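You operate a simulated robot arm through the tools that you are given. There is no shell and no other tool.

You are at the controls of a simulated robot arm. One attempt, no reset.

JOB
Fit the flanged sleeve on the black plate and free its orange clips.
Fine: white cap off first, leave it on the steel bench; both of its knobs tight before you pull both clips out.
Where things are to end (x, y in the base frame): white cap within 6 cm of [65, 29].

The check looks at the end state, three seconds after you hand in, the way a careful person would. Anything else that was tipped, shoved, dropped, spilled or broken makes it a failure. Lids that push on must go on centred and level and be pressed home; caps that screw on are set level and turned clockwise until they are tight.

ROBOT AND FRAMES
A 6-joint arm with a two-finger parallel gripper, fixed in place. Base frame: the origin is at the foot of the arm, x ahead of it, y to its left, z up. Readings come in cm, degrees, newtons and seconds.
Its first joint turns from -166.0 to 166.0 degrees. Payload 3.43 kg.
Tool frame: the origin (TCP) lies between the finger pads and is the grasp point; the fingertips stand 3.4 cm ahead of it; z points along the fingers, y is the line along which they close. The gripper opens to 12.8 cm. The fingers are 2.4 cm wide and 1.2 cm thick; the gripper's body (4.8 by 13 cm) begins 9.6 cm behind the TCP.
Orientation is told as [roll, pitch, yaw] about the base's x, y, z axes, in that order, counted from this pose: with the fingers straight down and closing along the base's y, the tool's x points along the base's -x, its y along +y and its z along -z.

CONTROLS
- The arm moves only by the tool servo_tool. Its argument "rows" is a list of rows, each a list of 7 numbers: the shift along the tool's x, y, z in cm, then the turn, a rotation vector about the tool's x, y, z in degrees, then the finger opening in cm, from 0 to 12.8. In form: [[dx, dy, dz, ax, ay, az, claw], ...]. A call has 1 to 20 rows; each row shifts and turns the commanded pose from where the row before left it, along the tool's axes as they then stand. A row lasts 0.2 s, in which the tool goes at most 5 cm and 8.6 degrees; a call with a longer step from one row to the next is refused whole, and so is a gripper value outside its range. A pose out of reach is approached as far as the arm can. The call stops where the force on the tool passes 60 N (or 10 N more than at its start, if that is more) or the arm is blocked; 0.2 s more then pass. The fingers move at their own pace (about 15.3 cm/s each) and stop on an object; they squeeze with about 35 N. The grip force told is the motor's: it shows also when the fingers shut on nothing. Time passes only in rows, and 0.2 s behind the last, so rows that do not move let the fingers close. It gives the time, the measured TCP pose, the force on the tool (base axes), the opening and the grip force at its end, in the units of the frame above (readings bear some noise), with the torque about the TCP (base axes, N m) and any sound that the robot's microphone picked up, and new pictures: "show" is both (left out), scene, wrist or none.
- Cameras (640 x 400 px; columns grow to the right, rows downward): "scene" is fixed at [40.02, 49.94, 155.76]; the picture's right is [-0.36, -0.93, 0.00], its down [-0.84, 0.33, -0.42] and it looks along [0.39, -0.15, -0.91] (base axes); focal length 353 px, centre (320, 200). "wrist" rides on the gripper at [7.6, -1.1, -16] in the tool frame; the picture's right is [0.15, 0.99, 0.00], its down [-0.88, 0.13, -0.46] and it looks along [-0.45, 0.07, 0.89] (tool axes); focal length 234 px, centre (320, 200).
- probe_pixels(camera, pixels): for up to 12 pixels [column, row] of the newest picture of that camera ("zoom" is the newest enlarged one), the place [x, y, z] in the base frame of the surface seen there, good to about 0.3 cm. It takes no simulated time.
- inspect(camera, box): a new picture of the part [left, top, right, bottom] of that camera's present view, enlarged. It takes no simulated time.
- close_job(): hands the job in; it is judged then, once.

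Unless the task says otherwise, let go and move clear before handing in.

The tools are called after ">>>" as name(argument=value, ...) on one line, values as JSON. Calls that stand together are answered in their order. servo_tool: Moves the arm, as the interface text tells. Its arguments: {"type":"object","properties":{"rows":{"type":"array"},"show":{"type":"string","enum":["both","scene","wrist","none"]}},"required":["rows"]} The other tools are called the same way: probe_pixels (camera, pixels) gives the place of the surface under pixels of a picture; inspect (camera, box) takes an enlarged picture of a part of a camera's view; close_job () hands the job in.

At the start:

```text
t: 0.0
tcp_pos: [44.87, 35.29, 111.33]
ee_rot: [0.0, 0.1, 0.1]
wrist_force: [-0.1, 0.3, -0.6]
ft_torque: [-0.03, 0.0, 0.01]
gripper_width: 12.77
finger_force: 0.0
```

scene: 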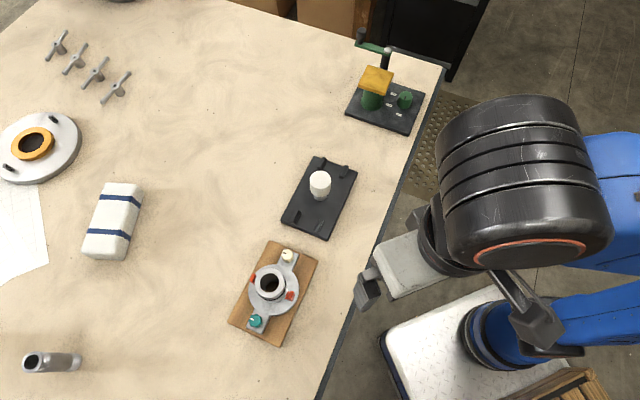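
wrist: 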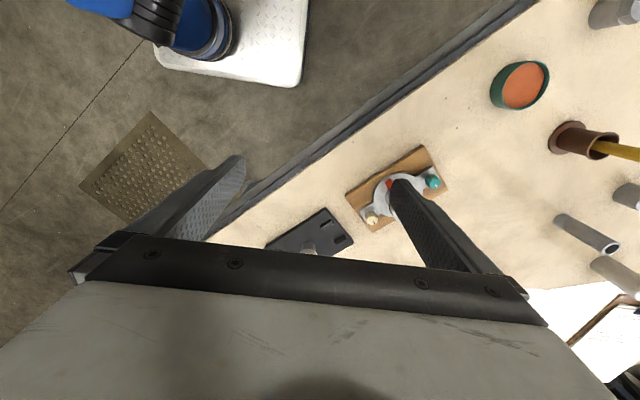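

The scene shows a black plate with a white cap near (320,185) and a flanged sleeve with two knobs and red/orange bits near (270,285) on a wooden board. I'll look closer before moving.

>>> inspect(camera="scene", box=[220, 230, 340, 350])

>>> inspect(camera="scene", box=[270, 145, 370, 245])

>>> inspect(camera="scene", box=[335, 20, 455, 140])

>>> inspect(camera="scene", box=[0, 0, 320, 400])

```text
3.33 times, centred on (280, 290) of scene
```

zoom: 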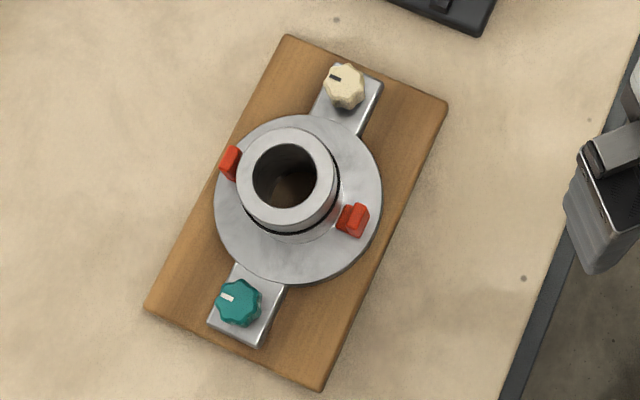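

```text
4.00 times, centred on (320, 195) of scene
```

zoom: 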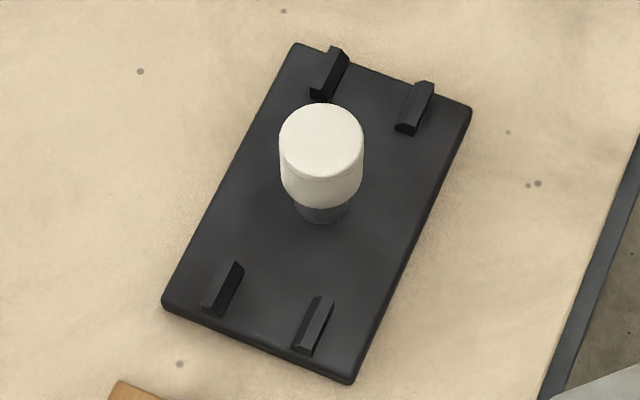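

```text
3.33 times, centred on (395, 80) of scene
```

zoom: 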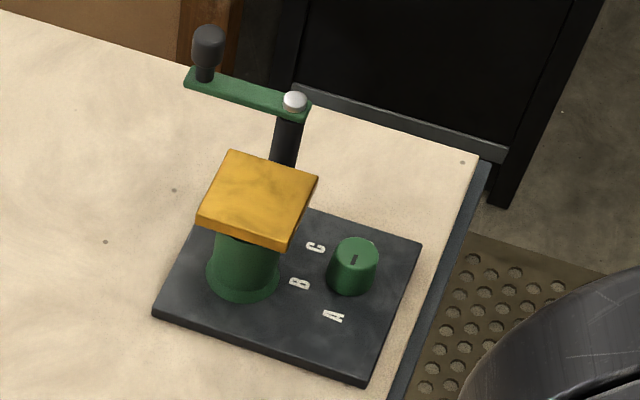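

```text
1.00 times, centred on (160, 200) of scene (not enlarged: the box is as wide or as high as the picture)
```

zoom: 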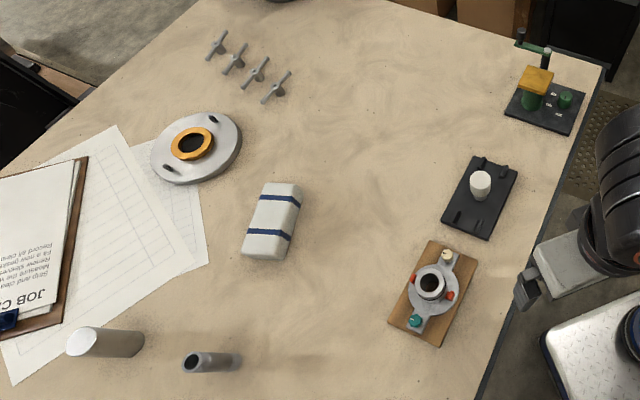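

The plate carries a post with the white cap and two pairs of guide rails; the sleeve sits on a wooden board with cream and teal knobs and two orange-red clips. I'll probe the key points.

>>> inspect(camera="scene", box=[270, 145, 370, 245])

>>> probe_pixels(camera="zoom", pixels=[[320, 130], [320, 150], [300, 50], [465, 110], [350, 378], [168, 305], [340, 55], [425, 88], [232, 270], [320, 305], [322, 215], [400, 200]])

>>> inspect(camera="scene", box=[220, 230, 340, 350])

>>> probe_pixels(camera="zoom", pixels=[[345, 80], [238, 300], [232, 155], [358, 214], [288, 215], [290, 140], [290, 175], [250, 260], [370, 90], [252, 335], [325, 375], [290, 40]])

>>> probe_pixels(camera="scene", pixels=[[320, 270], [230, 250], [220, 150], [365, 230], [330, 130], [290, 170], [250, 200]])

```text
4.00 times, centred on (320, 195) of scene
```

zoom: 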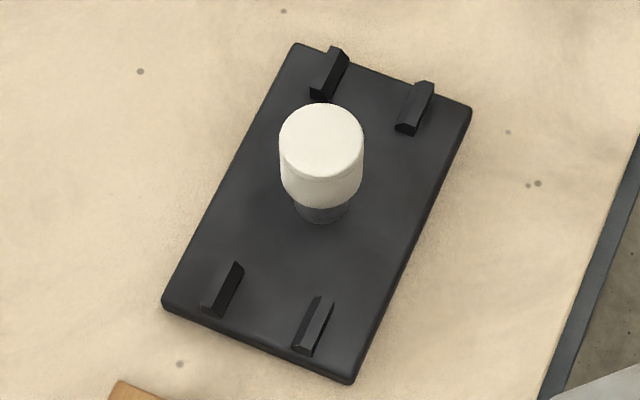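

```text
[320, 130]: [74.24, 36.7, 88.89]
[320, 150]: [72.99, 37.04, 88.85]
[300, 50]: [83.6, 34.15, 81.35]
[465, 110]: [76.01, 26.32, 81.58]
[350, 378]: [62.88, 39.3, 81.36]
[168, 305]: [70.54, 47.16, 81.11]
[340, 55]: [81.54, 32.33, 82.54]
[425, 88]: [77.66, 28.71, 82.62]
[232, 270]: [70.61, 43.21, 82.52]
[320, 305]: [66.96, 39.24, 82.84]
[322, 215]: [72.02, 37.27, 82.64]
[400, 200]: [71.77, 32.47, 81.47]
```

```text
3.33 times, centred on (280, 290) of scene
```

zoom: 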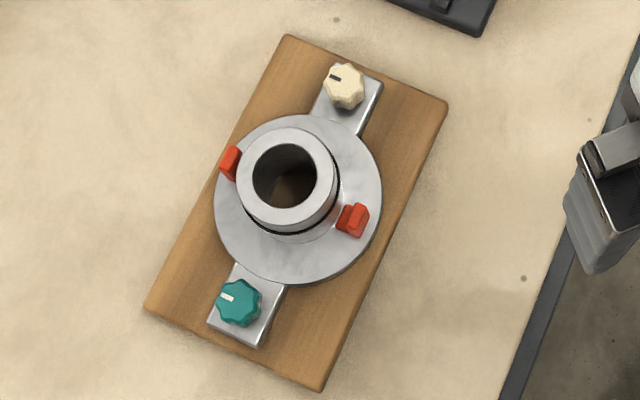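

```text
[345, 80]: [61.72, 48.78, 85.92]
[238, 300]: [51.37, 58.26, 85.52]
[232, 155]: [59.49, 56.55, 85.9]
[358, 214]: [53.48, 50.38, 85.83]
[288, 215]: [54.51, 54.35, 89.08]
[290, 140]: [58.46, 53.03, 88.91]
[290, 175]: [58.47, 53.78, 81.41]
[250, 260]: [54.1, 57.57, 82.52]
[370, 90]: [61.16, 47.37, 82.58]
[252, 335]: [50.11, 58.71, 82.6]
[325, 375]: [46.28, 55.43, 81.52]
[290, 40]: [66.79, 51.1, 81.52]
```

```text
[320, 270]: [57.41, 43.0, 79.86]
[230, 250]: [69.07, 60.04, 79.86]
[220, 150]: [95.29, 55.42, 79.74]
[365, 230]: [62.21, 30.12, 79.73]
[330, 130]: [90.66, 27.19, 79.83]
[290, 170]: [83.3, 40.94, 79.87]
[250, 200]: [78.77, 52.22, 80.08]
```

Bench top is at z≈79.8, the plate centre/cap at about (73.2, 36.8), the sleeve at about (56.5, 53.6), both aligned near −45°. I'll turn the tool by 45° and go above the cap to see it closely with the wrist camera.

>>> servo_tool(rows=[[0, 0, 0, 0, 0, -7.5, 8], [0, 0, 0, 0, 0, -7.5, 8], [0, 0, 0, 0, 0, -7.5, 8], [0, 0, 0, 0, 0, -7.5, 8], [0, 0, 0, 0, 0, -7.5, 8], [0, 0, 0, 0, 0, -7.5, 8], [-2.625, -2.375, 0.75, 0, 0, 0, 8], [-2.625, -2.375, 0.75, 0, 0, 0, 8], [-2.625, -2.375, 0.75, 0, 0, 0, 8], [-2.625, -2.375, 0.75, 0, 0, 0, 8], [-2.625, -2.375, 0.75, 0, 0, 0, 8], [-2.625, -2.375, 0.75, 0, 0, 0, 8], [-2.625, -2.375, 0.75, 0, 0, 0, 8], [-2.625, -2.375, 0.75, 0, 0, 0, 8], [0, 0, 0, 0, 0, 0, 8], [0, 0, 0, 0, 0, 0, 8]])

```text
t: 3.4
tcp_pos: [73.22, 36.84, 105.28]
ee_rot: [0.0, -0.1, 45.0]
wrist_force: [-0.2, -0.3, -0.3]
ft_torque: [0.0, -0.01, 0.02]
gripper_width: 7.99
finger_force: 0.0
```

scene: 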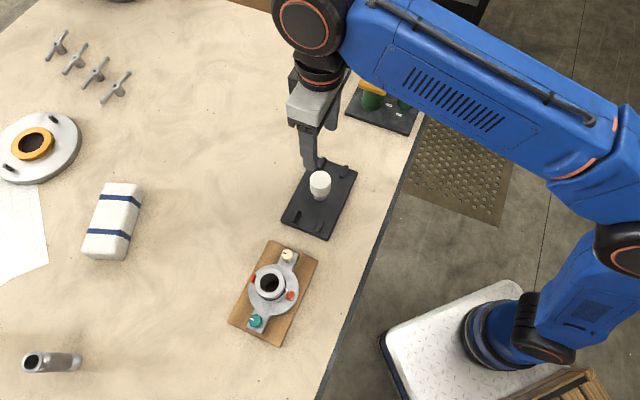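
wrist: 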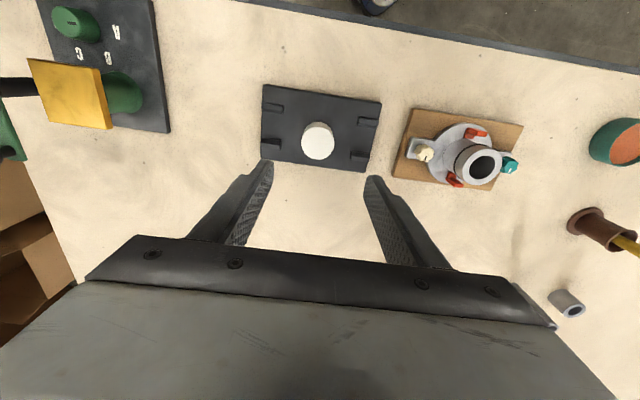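

The wrist view has the plate at (320,130) and the sleeve at (465,155). I'll enlarge both and probe.

>>> inspect(camera="wrist", box=[255, 80, 385, 180])

>>> probe_pixels(camera="wrist", pixels=[[264, 87], [380, 102], [367, 170], [262, 157], [318, 130], [318, 152], [305, 138], [333, 140]])

>>> inspect(camera="wrist", box=[390, 100, 530, 200])

>>> probe_pixels(camera="scene", pixels=[[353, 210], [360, 225], [370, 232], [366, 245]])

```text
4.00 times, centred on (320, 130) of wrist
```

zoom: 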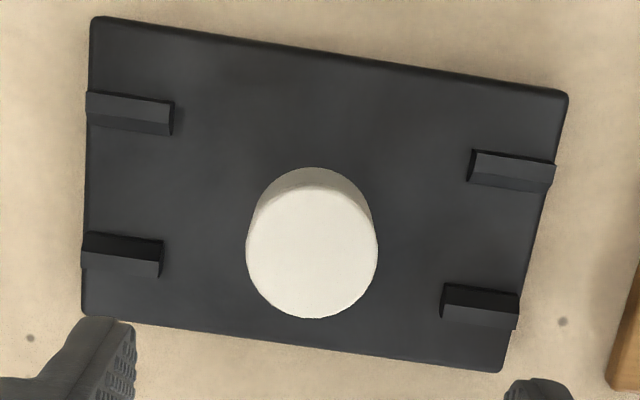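

```text
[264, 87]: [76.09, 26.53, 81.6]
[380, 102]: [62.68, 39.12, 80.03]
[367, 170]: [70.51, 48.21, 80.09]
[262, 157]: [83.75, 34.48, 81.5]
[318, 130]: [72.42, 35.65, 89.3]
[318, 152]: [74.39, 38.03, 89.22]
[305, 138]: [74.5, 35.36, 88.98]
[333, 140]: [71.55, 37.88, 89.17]
```

```text
4.00 times, centred on (460, 150) of wrist
```

zoom: 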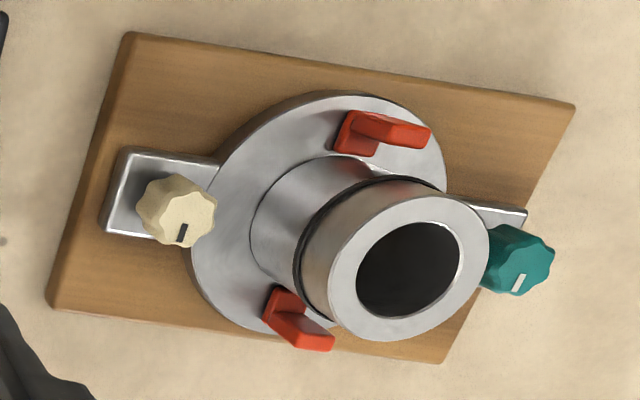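

```text
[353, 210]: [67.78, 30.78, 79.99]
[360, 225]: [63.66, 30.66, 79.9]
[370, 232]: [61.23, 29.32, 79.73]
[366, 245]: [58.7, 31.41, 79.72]
```

Cap centre is at (73.2, 36.75), top z≈89, right under the tool. I'll lower over it, close, and try a gentle lift.

>>> servo_tool(rows=[[0, 0, 3, 0, 0, 0, 8], [0, 0, 3, 0, 0, 0, 8], [0, 0, 3, 0, 0, 0, 8], [0, 0, 3, 0, 0, 0, 8], [0, 0, 2, 0, 0, 0, 8], [0, 0, 2, 0, 0, 0, 8], [0, 0, 1.5, 0, 0, 0, 8], [0, 0, 0.5, 0, 0, 0, 8], [0, 0, 0, 0, 0, 0, 8]])

>>> servo_tool(rows=[[0, 0, 0, 0, 0, 0, 2], [0, 0, 0, 0, 0, 0, 2], [0, 0, 0, 0, 0, 0, 2], [0, 0, 0, 0, 0, 0, 2]])

```text
t: 5.4
tcp_pos: [73.32, 36.77, 87.31]
ee_rot: [0.0, 0.0, 45.0]
wrist_force: [-0.6, -0.3, 0.5]
ft_torque: [-0.01, 0.01, -0.01]
gripper_width: 8.02
finger_force: 0.1
```

scene: 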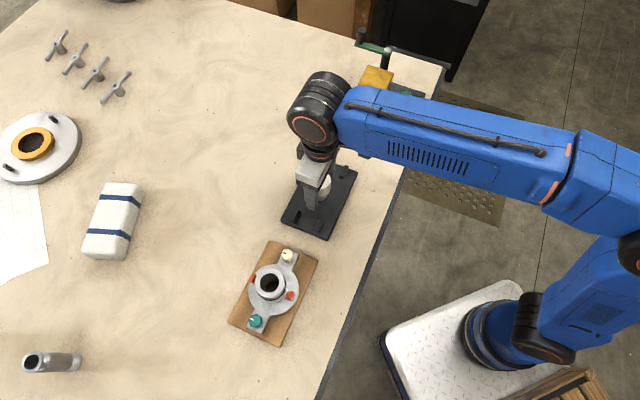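
wrist: 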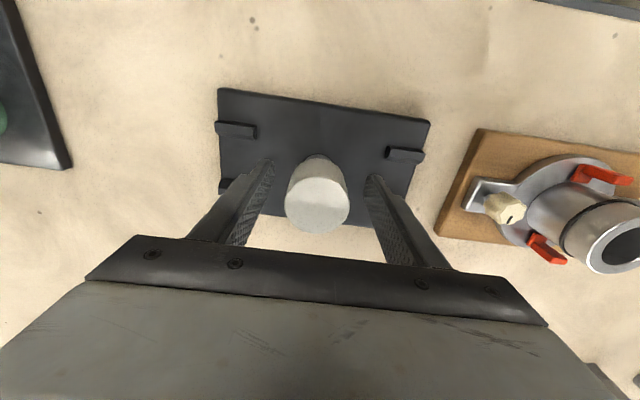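

```text
t: 6.4
tcp_pos: [73.22, 36.79, 87.14]
ee_rot: [0.0, 0.0, 45.0]
wrist_force: [0.3, 0.7, -0.3]
ft_torque: [-0.02, -0.01, -0.01]
gripper_width: 4.46
finger_force: 35.1
```

scene: 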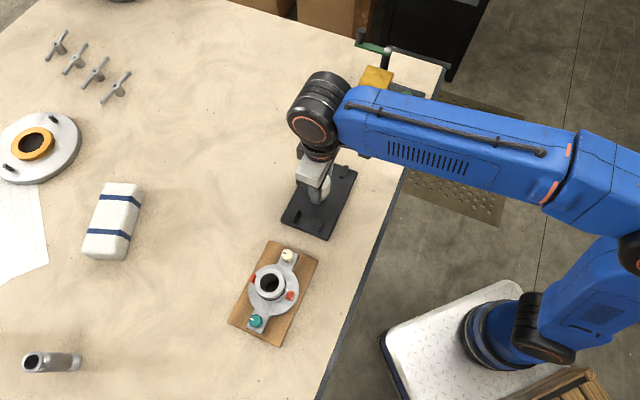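
wrist: 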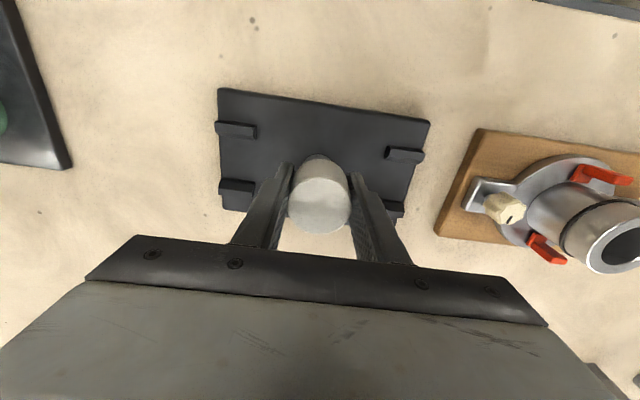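

The cap is gripped at 4.46 cm with 35 N. I'll lift slowly by 2 cm and watch the force.

>>> servo_tool(rows=[[0, 0, -0.3, 0, 0, 0, 2], [0, 0, -0.3, 0, 0, 0, 2], [0, 0, -0.3, 0, 0, 0, 2], [0, 0, -0.3, 0, 0, 0, 2], [0, 0, -0.4, 0, 0, 0, 2], [0, 0, -0.4, 0, 0, 0, 2]])

```text
t: 7.8
tcp_pos: [73.14, 36.55, 89.34]
ee_rot: [0.0, 0.0, 44.9]
wrist_force: [-0.7, -0.6, -0.4]
ft_torque: [-0.05, 0.01, -0.01]
gripper_width: 4.47
finger_force: 35.2
```

scene: 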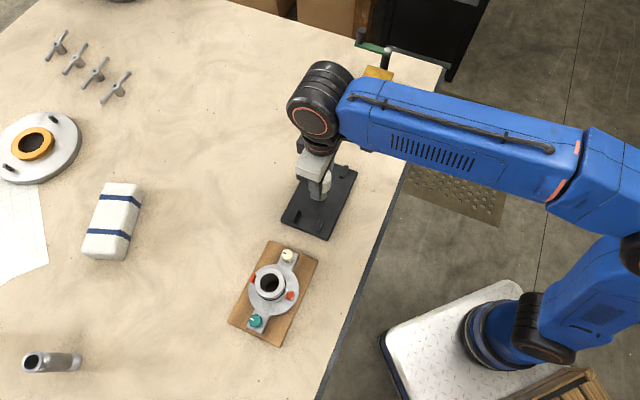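
wrist: 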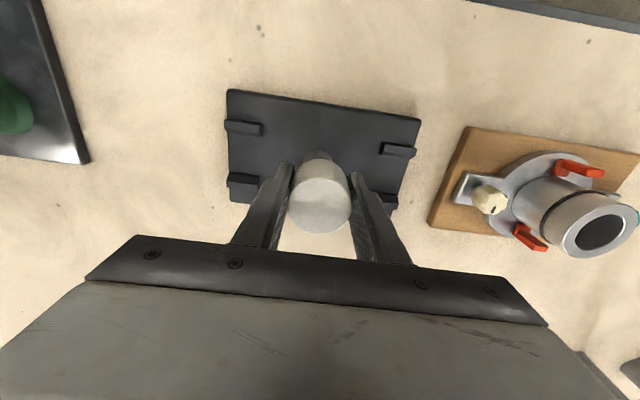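

The cap lifts freely. I'll raise it another 8 cm and check the scene for the cap's lower rim and the bared post.

>>> servo_tool(rows=[[0, 0, -1, 0, 0, 0, 2], [0, 0, -1.5, 0, 0, 0, 2], [0, 0, -2, 0, 0, 0, 2], [0, 0, -2, 0, 0, 0, 2], [0, 0, -1, 0, 0, 0, 2], [0, 0, -0.5, 0, 0, 0, 2], [0, 0, 0, 0, 0, 0, 2]])

>>> inspect(camera="scene", box=[270, 125, 370, 245])

>>> inspect(camera="wrist", box=[220, 80, 420, 240])

```text
t: 9.4
tcp_pos: [73.21, 36.66, 97.24]
ee_rot: [0.0, 0.0, 45.0]
wrist_force: [0.3, -0.2, -0.6]
ft_torque: [0.01, -0.03, -0.01]
gripper_width: 4.45
finger_force: 34.8
```

scene: 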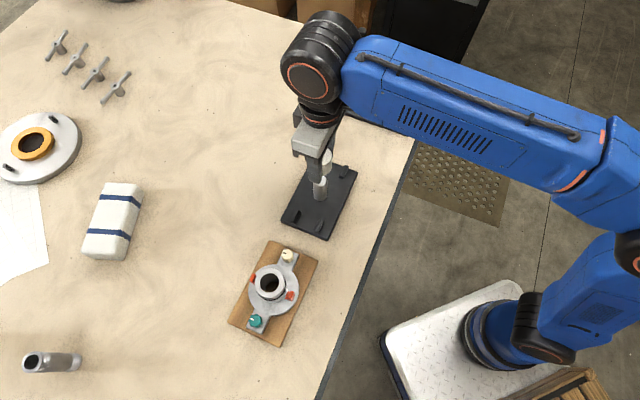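
wrist: 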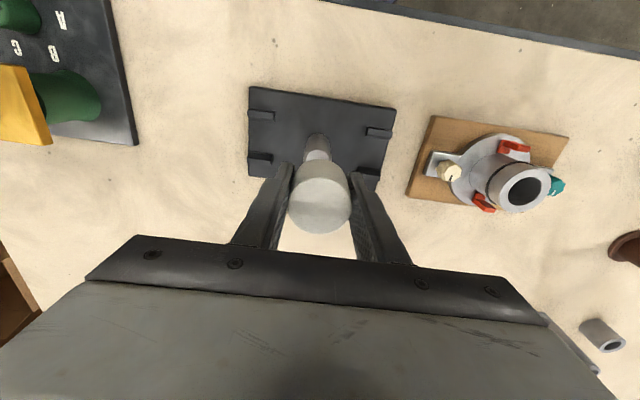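

```text
3.33 times, centred on (320, 185) of scene
```

zoom: 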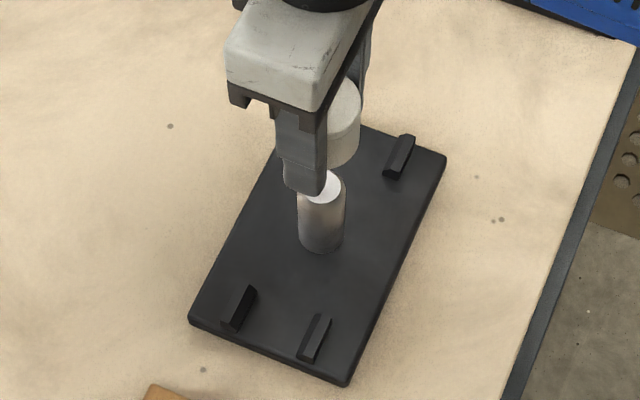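

```text
2.50 times, centred on (320, 160) of wrist
```

zoom: 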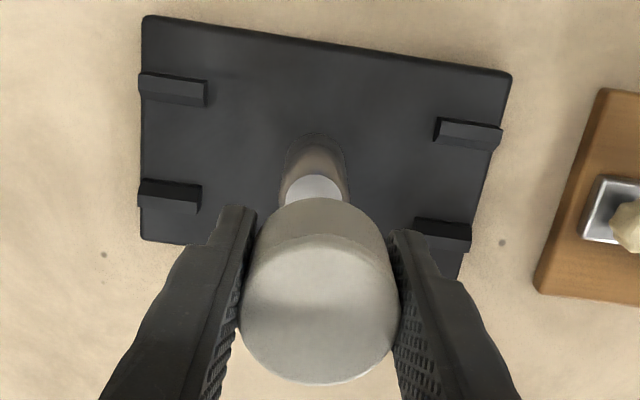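

The post is bared (bright top near (321,180)). I'll probe the cap's lower rim to know its height before setting it down.

>>> probe_pixels(camera="scene", pixels=[[327, 173], [328, 172], [327, 174], [329, 152], [322, 180], [321, 198], [321, 200], [330, 165]])

>>> probe_pixels(camera="zoom", pixels=[[315, 185], [315, 360], [318, 140], [320, 215]])

```text
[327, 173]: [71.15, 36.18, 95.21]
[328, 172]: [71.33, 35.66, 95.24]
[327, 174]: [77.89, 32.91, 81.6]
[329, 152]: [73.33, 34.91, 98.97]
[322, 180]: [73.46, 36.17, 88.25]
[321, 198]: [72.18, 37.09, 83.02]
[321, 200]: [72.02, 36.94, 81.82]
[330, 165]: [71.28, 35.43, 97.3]
```

```text
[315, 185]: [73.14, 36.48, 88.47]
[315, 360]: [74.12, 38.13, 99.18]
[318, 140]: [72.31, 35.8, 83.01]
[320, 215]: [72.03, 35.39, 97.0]
```

The cap's bottom is about 2.3 cm below the TCP while the fingertips reach 3.4 cm, so I can't set it on the bench with this grip. I'll set it back on the post and regrip 2 cm higher.

>>> servo_tool(rows=[[0, 0, 2, 0, 0, 0, 2], [0, 0, 2, 0, 0, 0, 2], [0, 0, 2, 0, 0, 0, 2], [0, 0, 1.5, 0, 0, 0, 2], [0, 0, 0.8, 0, 0, 0, 2], [0, 0, 0.6, 0, 0, 0, 2], [0, 0, 0.5, 0, 0, 0, 2], [0, 0, 0.5, 0, 0, 0, 2], [0, 0, 0, 0, 0, 0, 2]])

```text
t: 11.4
tcp_pos: [73.13, 36.71, 87.36]
ee_rot: [0.1, 0.0, 44.9]
wrist_force: [-0.3, -0.9, -0.5]
ft_torque: [0.0, 0.0, 0.0]
gripper_width: 4.46
finger_force: 34.8
```

scene: 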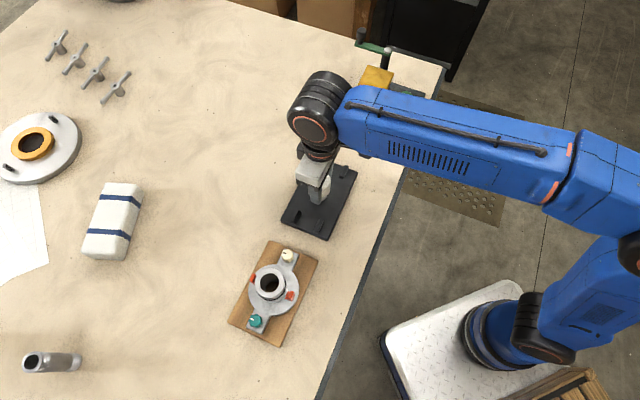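
wrist: 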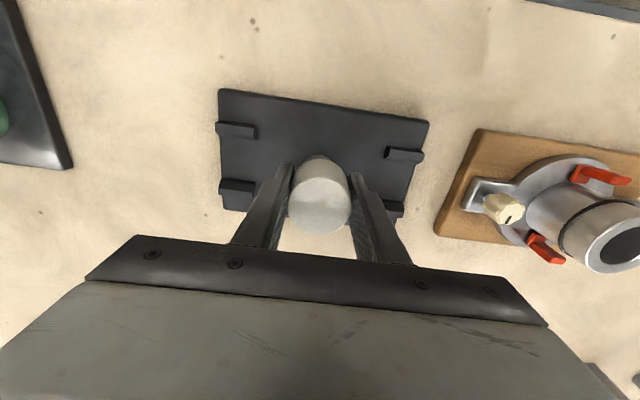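

The cap is back on the post. I'll open, rise 2.1 cm, and close again higher up.

>>> servo_tool(rows=[[0, 0, 0.05, 0, 0, 0, 7], [0, 0, 0, 0, 0, 0, 7], [0, 0, -0.7, 0, 0, 0, 7], [0, 0, -0.7, 0, 0, 0, 7], [0, 0, -0.7, 0, 0, 0, 7], [0, 0, 0, 0, 0, 0, 2], [0, 0, 0, 0, 0, 0, 2], [0, 0, 0, 0, 0, 0, 2], [0, 0, 0, 0, 0, 0, 2]])

>>> servo_tool(rows=[[0, 0, -0.4, 0, 0, 0, 2], [0, 0, -0.8, 0, 0, 0, 2], [0, 0, -1.2, 0, 0, 0, 2], [0, 0, -1.6, 0, 0, 0, 2], [0, 0, -1.6, 0, 0, 0, 2], [0, 0, -1, 0, 0, 0, 2], [0, 0, -0.5, 0, 0, 0, 2], [0, 0, 0, 0, 0, 0, 2]])

>>> inspect(camera="scene", box=[270, 125, 370, 245])

```text
t: 13.4
tcp_pos: [73.3, 36.67, 89.41]
ee_rot: [0.0, 0.0, 45.0]
wrist_force: [1.0, -0.6, 1.9]
ft_torque: [0.0, -0.05, 0.0]
gripper_width: 4.46
finger_force: 34.9
```

scene: 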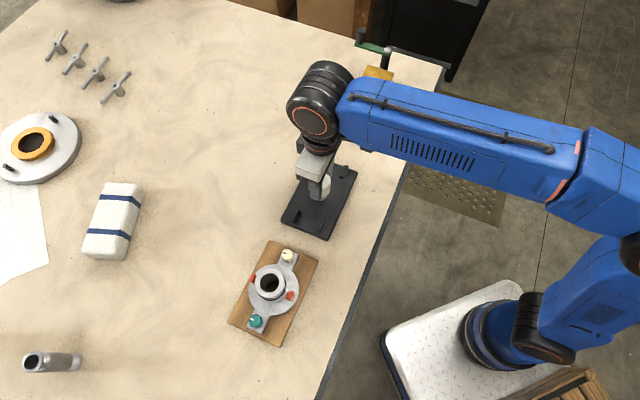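
wrist: 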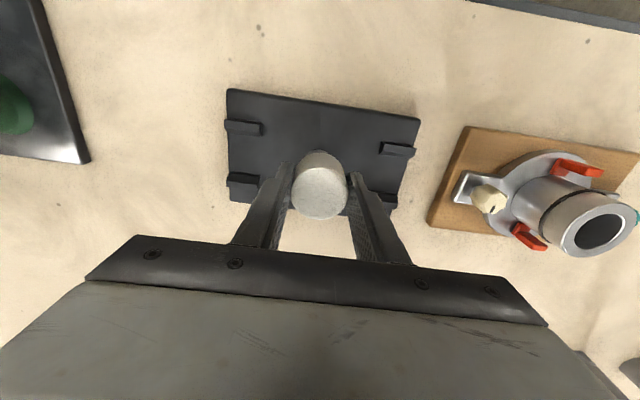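

```text
t: 15.2
tcp_pos: [73.36, 36.71, 96.51]
ee_rot: [0.0, 0.0, 45.0]
wrist_force: [-0.3, 0.5, -1.1]
ft_torque: [0.0, -0.01, 0.01]
gripper_width: 4.41
finger_force: 35.2
```

scene: 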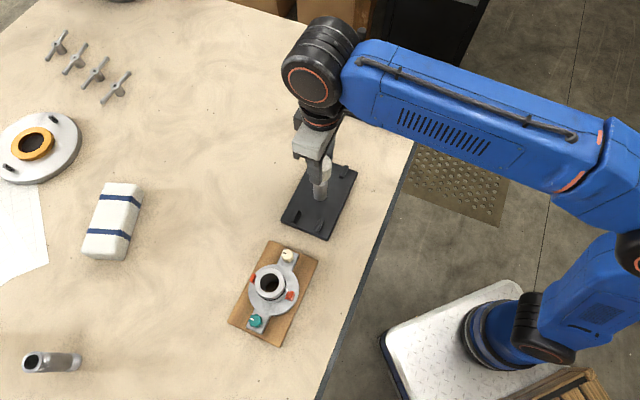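
wrist: 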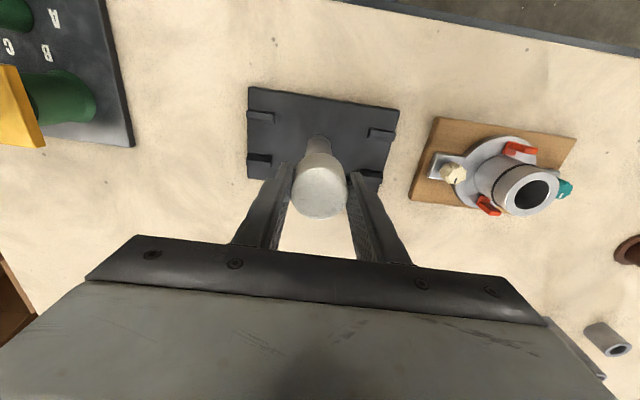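

```text
3.33 times, centred on (320, 185) of scene
```

zoom: 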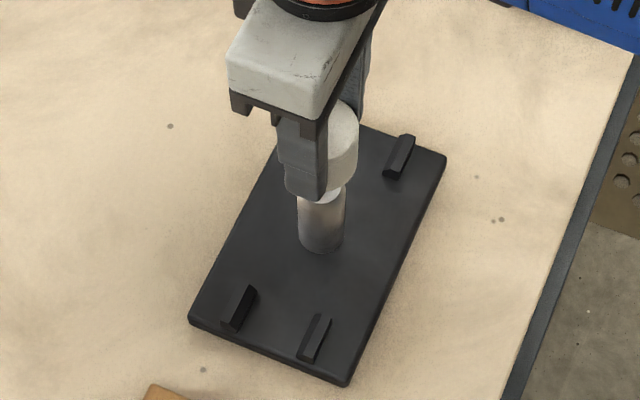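

The cap is held higher now and clears the post. I'll carry it to (65, 28.8) and lower it toward the bench.

>>> servo_tool(rows=[[1.5, 0, 0, 0, 0, 0, 2], [2.5, 0.1, 0, 0, 0, 0, 2], [2.5, 0.1, 0, 0, 0, 0, 2], [2.5, 0.1, 0, 0, 0, 0, 2], [2, 0, 0, 0, 0, 0, 2], [0.5, 0, 1, 0, 0, 0, 2], [0, 0, 2.5, 0, 0, 0, 2], [0, 0, 2.5, 0, 0, 0, 2], [0, 0, 2.5, 0, 0, 0, 2], [0, 0, 1.5, 0, 0, 0, 2], [0, 0, 0.7, 0, 0, 0, 2], [0, 0, 0.3, 0, 0, 0, 2], [0, 0, 0.0, 0, 0, 0, 2]])

>>> inspect(camera="scene", box=[310, 165, 410, 265])

```text
t: 18.0
tcp_pos: [64.99, 28.59, 85.45]
ee_rot: [0.0, 0.0, 45.0]
wrist_force: [0.4, -0.6, 0.3]
ft_torque: [0.03, 0.01, -0.02]
gripper_width: 4.41
finger_force: 35.2
```

scene: 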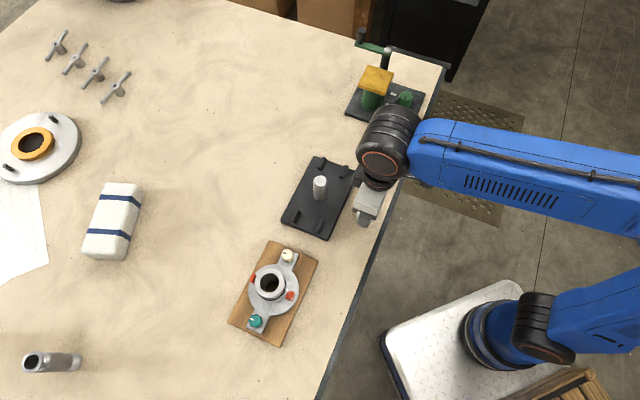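
wrist: 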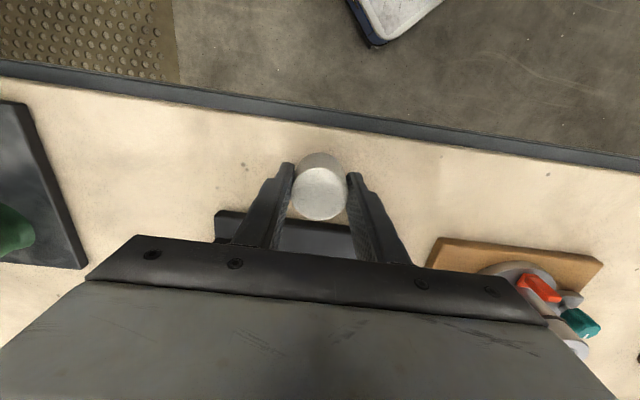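

```text
4.00 times, centred on (360, 215) of scene
```

zoom: 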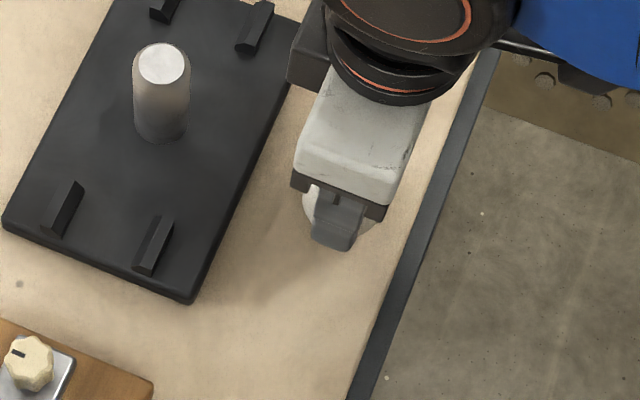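

The cap is over the bench just beside the plate. I'll lower in small steps until contact shows.

>>> servo_tool(rows=[[0, 0, 0.3, 0, 0, 0, 2], [0, 0, 0.3, 0, 0, 0, 2], [0, 0, 0.15, 0, 0, 0, 2], [0, 0, 0, 0, 0, 0, 2]], show="wrist")

>>> servo_tool(rows=[[0, 0, 0.1, 0, 0, 0, 2], [0, 0, 0, 0, 0, 0, 2]], show="none")

>>> servo_tool(rows=[[0, 0, 0.1, 0, 0, 0, 2], [0, 0, 0, 0, 0, 0, 2]], show="none")

```text
t: 19.0
tcp_pos: [64.88, 28.77, 84.82]
ee_rot: [-0.1, -0.1, 45.0]
wrist_force: [1.4, -0.1, 0.1]
ft_torque: [-0.03, -0.01, 0.0]
gripper_width: 4.44
finger_force: 35.2
```

wrist: 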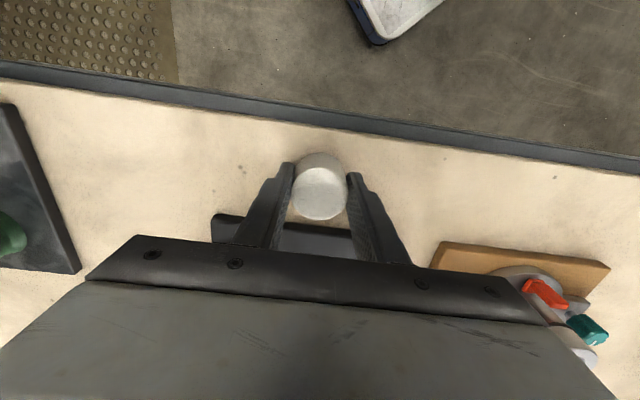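

```text
t: 19.6
tcp_pos: [64.96, 28.75, 84.81]
ee_rot: [0.0, 0.0, 45.0]
wrist_force: [-0.2, 0.7, 0.3]
ft_torque: [-0.01, -0.01, -0.04]
gripper_width: 4.42
finger_force: 35.5
```

```text
t: 20.2
tcp_pos: [64.92, 28.74, 84.48]
ee_rot: [0.1, 0.0, 45.0]
wrist_force: [-1.1, 0.4, 0.8]
ft_torque: [-0.01, 0.02, 0.0]
gripper_width: 4.43
finger_force: 34.4
```

No contact force yet at z 84.5. I'll keep stepping down in small increments.

>>> servo_tool(rows=[[0, 0, 0.15, 0, 0, 0, 2], [0, 0, 0, 0, 0, 0, 2]], show="none")

>>> servo_tool(rows=[[0, 0, 0.1, 0, 0, 0, 2], [0, 0, 0, 0, 0, 0, 2]], show="none")

>>> servo_tool(rows=[[0, 0, 0.1, 0, 0, 0, 2], [0, 0, 0, 0, 0, 0, 2]], show="wrist")

```text
t: 20.8
tcp_pos: [64.81, 28.65, 84.36]
ee_rot: [0.0, 0.0, 45.0]
wrist_force: [-0.1, -0.9, -0.1]
ft_torque: [-0.01, -0.03, 0.01]
gripper_width: 4.43
finger_force: 34.6
```

```text
t: 21.4
tcp_pos: [64.92, 28.73, 84.25]
ee_rot: [0.0, 0.0, 45.0]
wrist_force: [2.8, -0.9, 3.8]
ft_torque: [-0.11, -0.08, -0.02]
gripper_width: 4.43
finger_force: 35.2
```

```text
t: 22.0
tcp_pos: [64.81, 28.79, 84.19]
ee_rot: [0.0, -0.1, 45.0]
wrist_force: [2.7, 1.1, 22.0]
ft_torque: [0.02, -0.03, 0.07]
gripper_width: 4.45
finger_force: 34.8
```

wrist: 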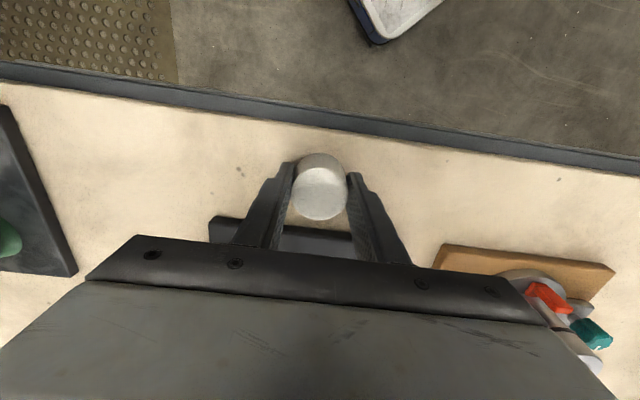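

Contact at 22 N: the cap stands on the bench. I'll release, rise, and go over the sleeve to look at it closely.

>>> servo_tool(rows=[[0, 0, 0, 0, 0, 0, 6], [0, 0, 0, 0, 0, 0, 6], [0, 0, -1, 0, 0, 0, 6], [0, 0, -2, 0, 0, 0, 6], [0, 0, -3, 0, 0, 0, 6], [0, 0, -4, 0, 0, 0, 6], [0, 0, -4, 0, 0, 0, 6], [0, 0, -2, 0, 0, 0, 6], [-0.8, 1.6, 0, 0, 0, 0, 8], [-1.6, 3.2, 0, 0, 0, 0, 8], [-1.6, 3.2, 0, 0, 0, 0, 8], [-1.6, 3.2, 0, 0, 0, 0, 8], [-1.6, 3.2, 0, 0, 0, 0, 8], [-1.6, 3.2, 0, 0, 0, 0, 8], [-1.6, 3.2, 0, 0, 0, 0, 8], [-1.2, 2.5, 0, 0, 0, 0, 8], [0, 0.2, 0, 0, 0, 0, 8], [0, 0, 0, 0, 0, 0, 8]])

>>> inspect(camera="wrist", box=[220, 60, 440, 220])

>>> inspect(camera="scene", box=[310, 165, 410, 265])

```text
t: 25.8
tcp_pos: [56.24, 53.65, 100.24]
ee_rot: [0.0, 0.0, 44.9]
wrist_force: [-0.4, 0.0, -0.2]
ft_torque: [0.0, 0.0, -0.02]
gripper_width: 8.01
finger_force: 0.0
```

scene: 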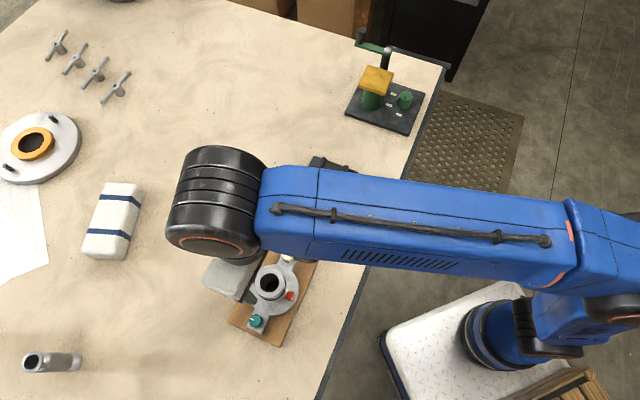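
wrist: 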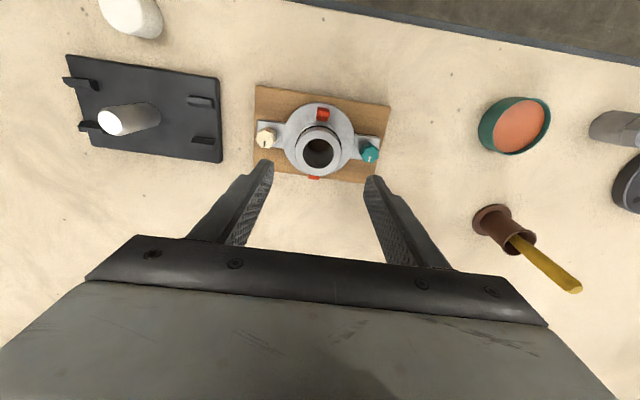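

```text
2.50 times, centred on (330, 140) of wrist
```

zoom: 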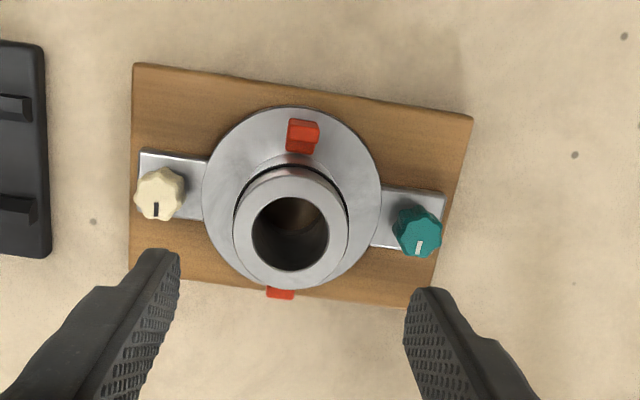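

```text
4.00 times, centred on (360, 215) of scene
```

zoom: 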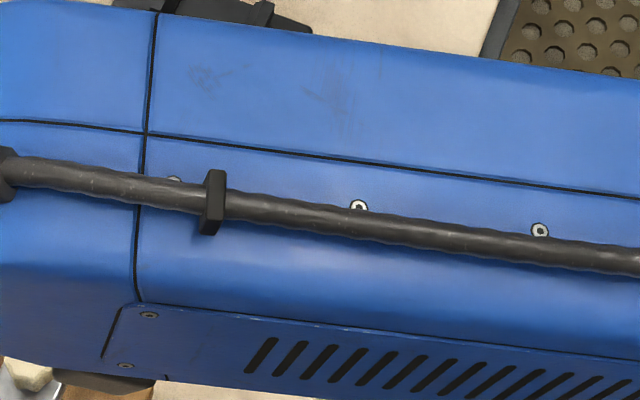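

The sleeve is below, its ears nearly parallel to the finger line. I'll enlarge and probe it to get exact centre and angle.

>>> inspect(camera="wrist", box=[250, 75, 400, 185])

>>> probe_pixels(camera="wrist", pixels=[[315, 131], [318, 174], [296, 155], [341, 152], [265, 136], [370, 154], [259, 121], [377, 138], [323, 113], [315, 178], [286, 135], [354, 140]])

```text
3.64 times, centred on (325, 130) of wrist
```

zoom: 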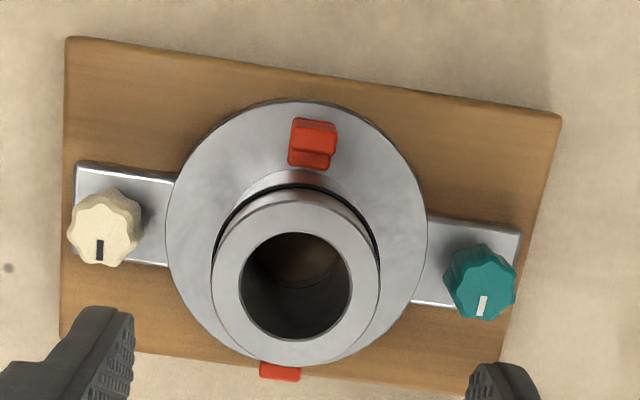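

```text
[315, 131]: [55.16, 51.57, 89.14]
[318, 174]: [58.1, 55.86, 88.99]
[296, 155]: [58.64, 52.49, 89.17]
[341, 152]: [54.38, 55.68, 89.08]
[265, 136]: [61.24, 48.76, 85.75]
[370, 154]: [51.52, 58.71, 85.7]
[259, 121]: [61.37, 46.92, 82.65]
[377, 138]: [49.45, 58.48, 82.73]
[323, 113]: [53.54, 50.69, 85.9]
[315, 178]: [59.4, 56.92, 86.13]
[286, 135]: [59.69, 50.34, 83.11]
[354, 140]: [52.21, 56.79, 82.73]
```

Sleeve centre ≈ (56.5, 53.75), axis ≈ 135°, in line with the tool. Before grasping I'll hover over the bared plate to measure the post and rails accurately.

>>> servo_tool(rows=[[0, -2, 0, 0, 0, 0, 8], [0, -4, 0, 0, 0, 0, 8], [0, -4, 0, 0, 0, 0, 8], [0, -4, 0, 0, 0, 0, 8], [-1, -4, 0, 0, 0, 0, 8], [-1, -4, 0, 0, 0, 0, 8], [-1, -2, 1, 0, 0, 0, 8], [-1, -0.05, 1, 0, 0, 0, 8], [0, 0, 1, 0, 0, 0, 8], [0, 0, 0, 0, 0, 0, 8], [0, 0, 0, 0, 0, 0, 8]])

>>> inspect(camera="wrist", box=[220, 50, 420, 190])

>>> inspect(camera="scene", box=[310, 165, 410, 265])

```text
t: 28.2
tcp_pos: [76.18, 39.49, 97.1]
ee_rot: [-0.1, 0.0, 45.0]
wrist_force: [0.6, -0.6, -0.3]
ft_torque: [-0.02, 0.01, -0.04]
gripper_width: 7.99
finger_force: 0.1
```

scene: 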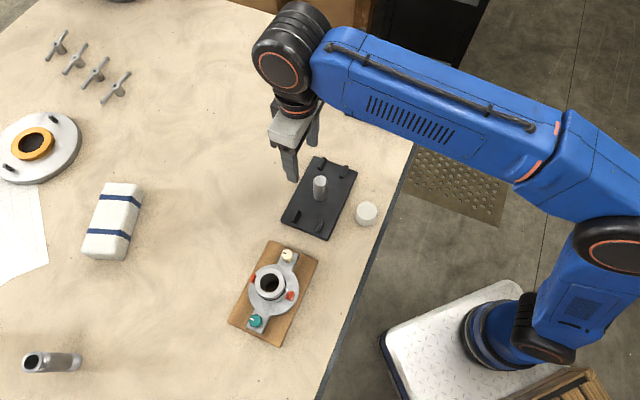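
wrist: 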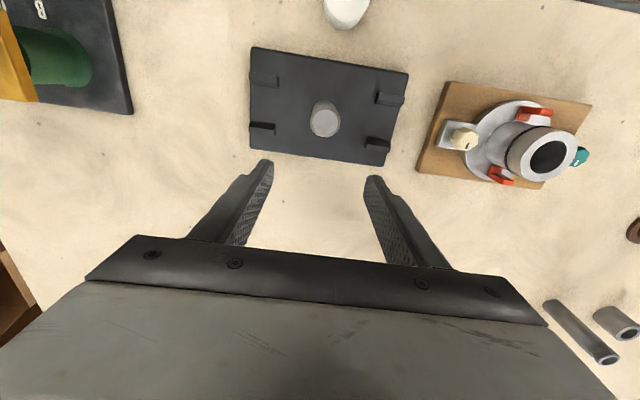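

```text
2.86 times, centred on (320, 120) of wrist
```

zoom: 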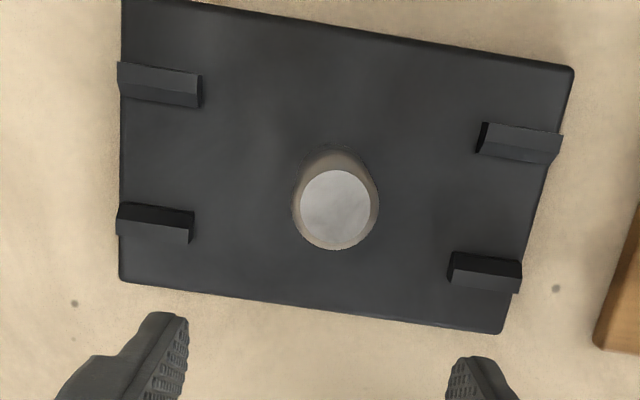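

```text
4.00 times, centred on (360, 215) of scene
```

zoom: 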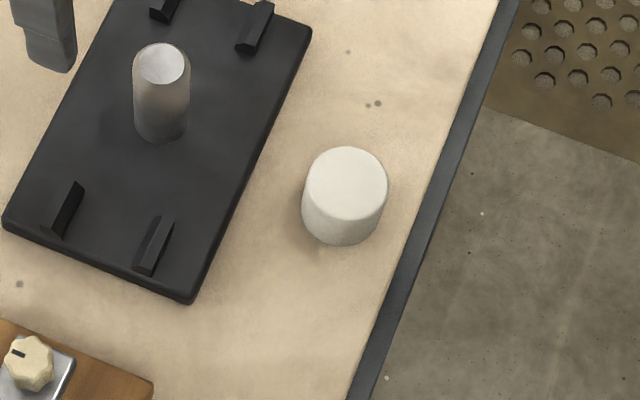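

The cap stands upright on the bench. I'll probe the post top and the rail tops in the wrist view.

>>> inspect(camera="wrist", box=[220, 50, 420, 190])

>>> probe_pixels(camera="zoom", pixels=[[304, 207], [368, 207], [336, 174], [336, 242], [160, 70], [160, 84], [160, 97], [160, 108], [155, 212], [155, 222], [155, 235], [155, 200]])

>>> probe_pixels(camera="zoom", pixels=[[520, 128], [520, 140], [520, 152], [520, 165], [485, 258], [485, 270], [485, 282], [485, 248], [200, 90], [480, 138], [192, 232], [450, 270]])

```text
2.86 times, centred on (320, 120) of wrist
```

zoom: 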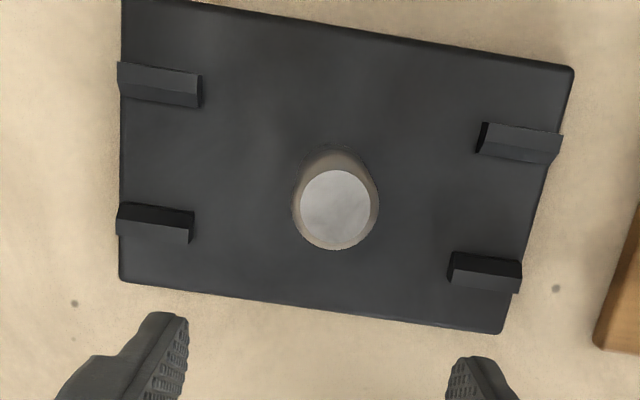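

```text
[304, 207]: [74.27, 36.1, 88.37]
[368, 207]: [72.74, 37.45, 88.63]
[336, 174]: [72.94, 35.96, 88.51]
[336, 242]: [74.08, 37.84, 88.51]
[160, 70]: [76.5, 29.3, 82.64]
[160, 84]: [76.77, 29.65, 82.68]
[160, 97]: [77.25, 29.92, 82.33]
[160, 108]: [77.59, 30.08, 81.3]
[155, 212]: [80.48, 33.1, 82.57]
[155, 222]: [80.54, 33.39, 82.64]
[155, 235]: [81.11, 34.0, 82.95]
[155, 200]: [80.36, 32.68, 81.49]
```

```text
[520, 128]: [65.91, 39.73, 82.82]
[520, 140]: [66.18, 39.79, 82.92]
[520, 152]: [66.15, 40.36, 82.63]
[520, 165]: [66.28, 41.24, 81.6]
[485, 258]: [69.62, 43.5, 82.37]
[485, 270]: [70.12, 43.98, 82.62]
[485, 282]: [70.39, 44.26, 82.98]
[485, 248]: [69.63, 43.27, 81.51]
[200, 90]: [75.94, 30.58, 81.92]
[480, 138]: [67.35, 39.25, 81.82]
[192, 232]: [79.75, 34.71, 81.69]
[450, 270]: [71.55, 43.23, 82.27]
```

Post centre ≈ (73.4, 36.8), rail gap ≈ 4.3 cm, plate axis ≈ 135.7°. Now I'll go back over the sleeve, a bit lower with the fingers at 7.4 cm, and check alignment before lowering.

>>> servo_tool(rows=[[0.6, 2, 0, 0, 0, 0, 7.4], [0.6, 4, 0, 0, 0, 0, 7.4], [0.6, 4, 0, 0, 0, 0, 7.4], [0.6, 4, 0, 0, 0, 0, 7.4], [0.6, 4, 0, 0, 0, 0, 7.4], [0.6, 4, 0, 0, 0, 0, 7.4], [0.25, 2, 0, 0, 0, 0, 7.4], [0, 0, 1.5, 0, 0, 0, 7.4], [0, 0, 1.5, 0, 0, 0, 7.4], [0, 0, 0.5, 0, 0, 0, 7.4], [0, 0, 0, 0, 0, 0, 7.4]])

>>> inspect(camera="wrist", box=[210, 80, 430, 220])

>>> inspect(camera="scene", box=[220, 230, 340, 350])

```text
t: 30.6
tcp_pos: [56.65, 53.79, 93.63]
ee_rot: [-0.1, 0.0, 45.0]
wrist_force: [-0.6, 0.0, -0.8]
ft_torque: [-0.02, 0.03, -0.02]
gripper_width: 7.43
finger_force: 0.1
```

scene: 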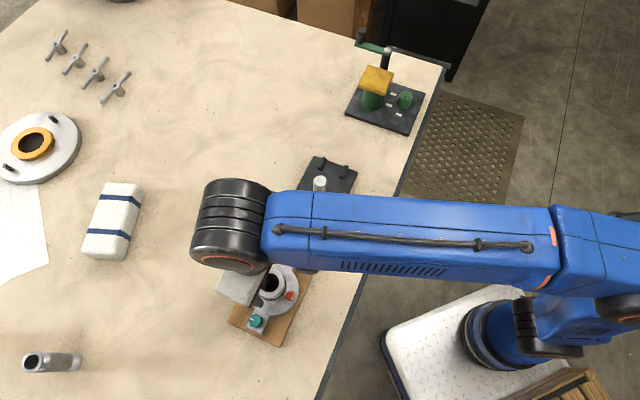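
wrist: 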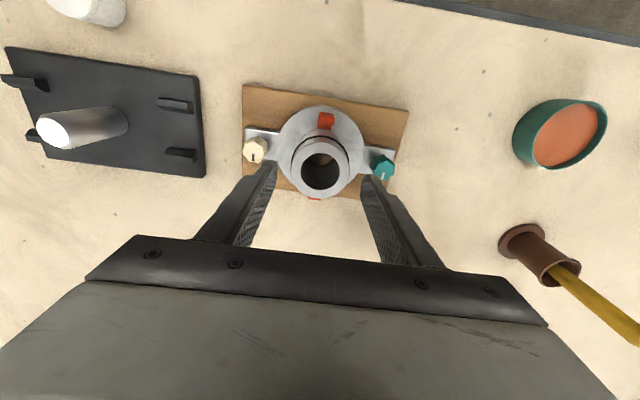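

```text
2.86 times, centred on (320, 150) of wrist
```

zoom: 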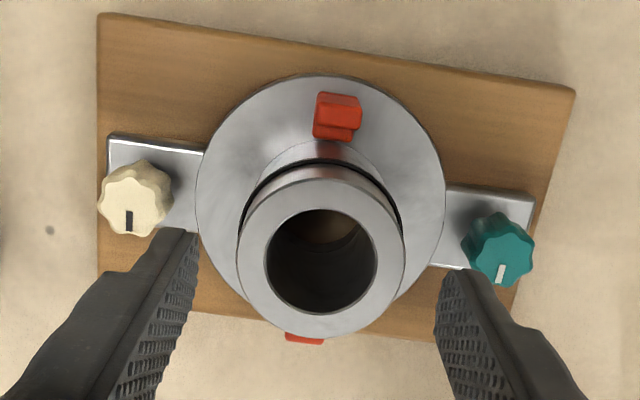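

```text
3.33 times, centred on (280, 290) of scene
```

zoom: 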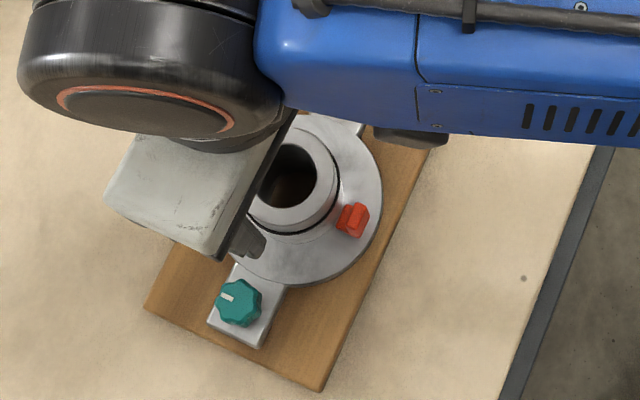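

The barrel is centred between the fingers (rim 238–404 vs fingertips 178/460 in the zoom). I'll probe the rim once more to check fore-aft centring.

>>> inspect(camera="wrist", box=[260, 100, 380, 200])

>>> probe_pixels(camera="wrist", pixels=[[321, 140], [320, 196], [293, 170], [348, 170], [321, 155], [320, 187], [303, 172], [338, 172]])

```text
4.00 times, centred on (320, 150) of wrist
```

zoom: 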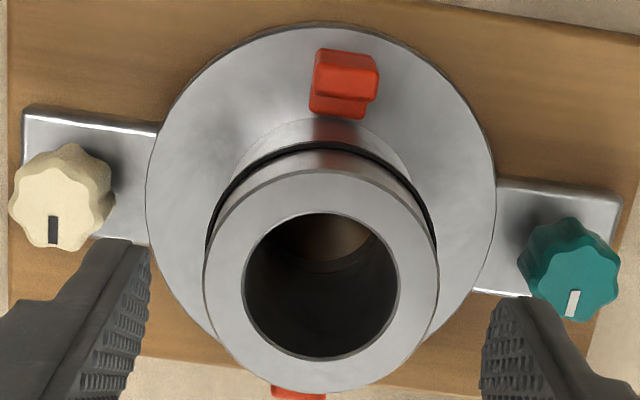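

```text
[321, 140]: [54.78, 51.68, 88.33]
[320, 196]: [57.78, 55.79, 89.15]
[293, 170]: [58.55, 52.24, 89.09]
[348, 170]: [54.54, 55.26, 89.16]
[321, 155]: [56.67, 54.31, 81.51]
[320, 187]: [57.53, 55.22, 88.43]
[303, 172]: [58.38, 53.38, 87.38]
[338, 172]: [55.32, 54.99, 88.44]
```

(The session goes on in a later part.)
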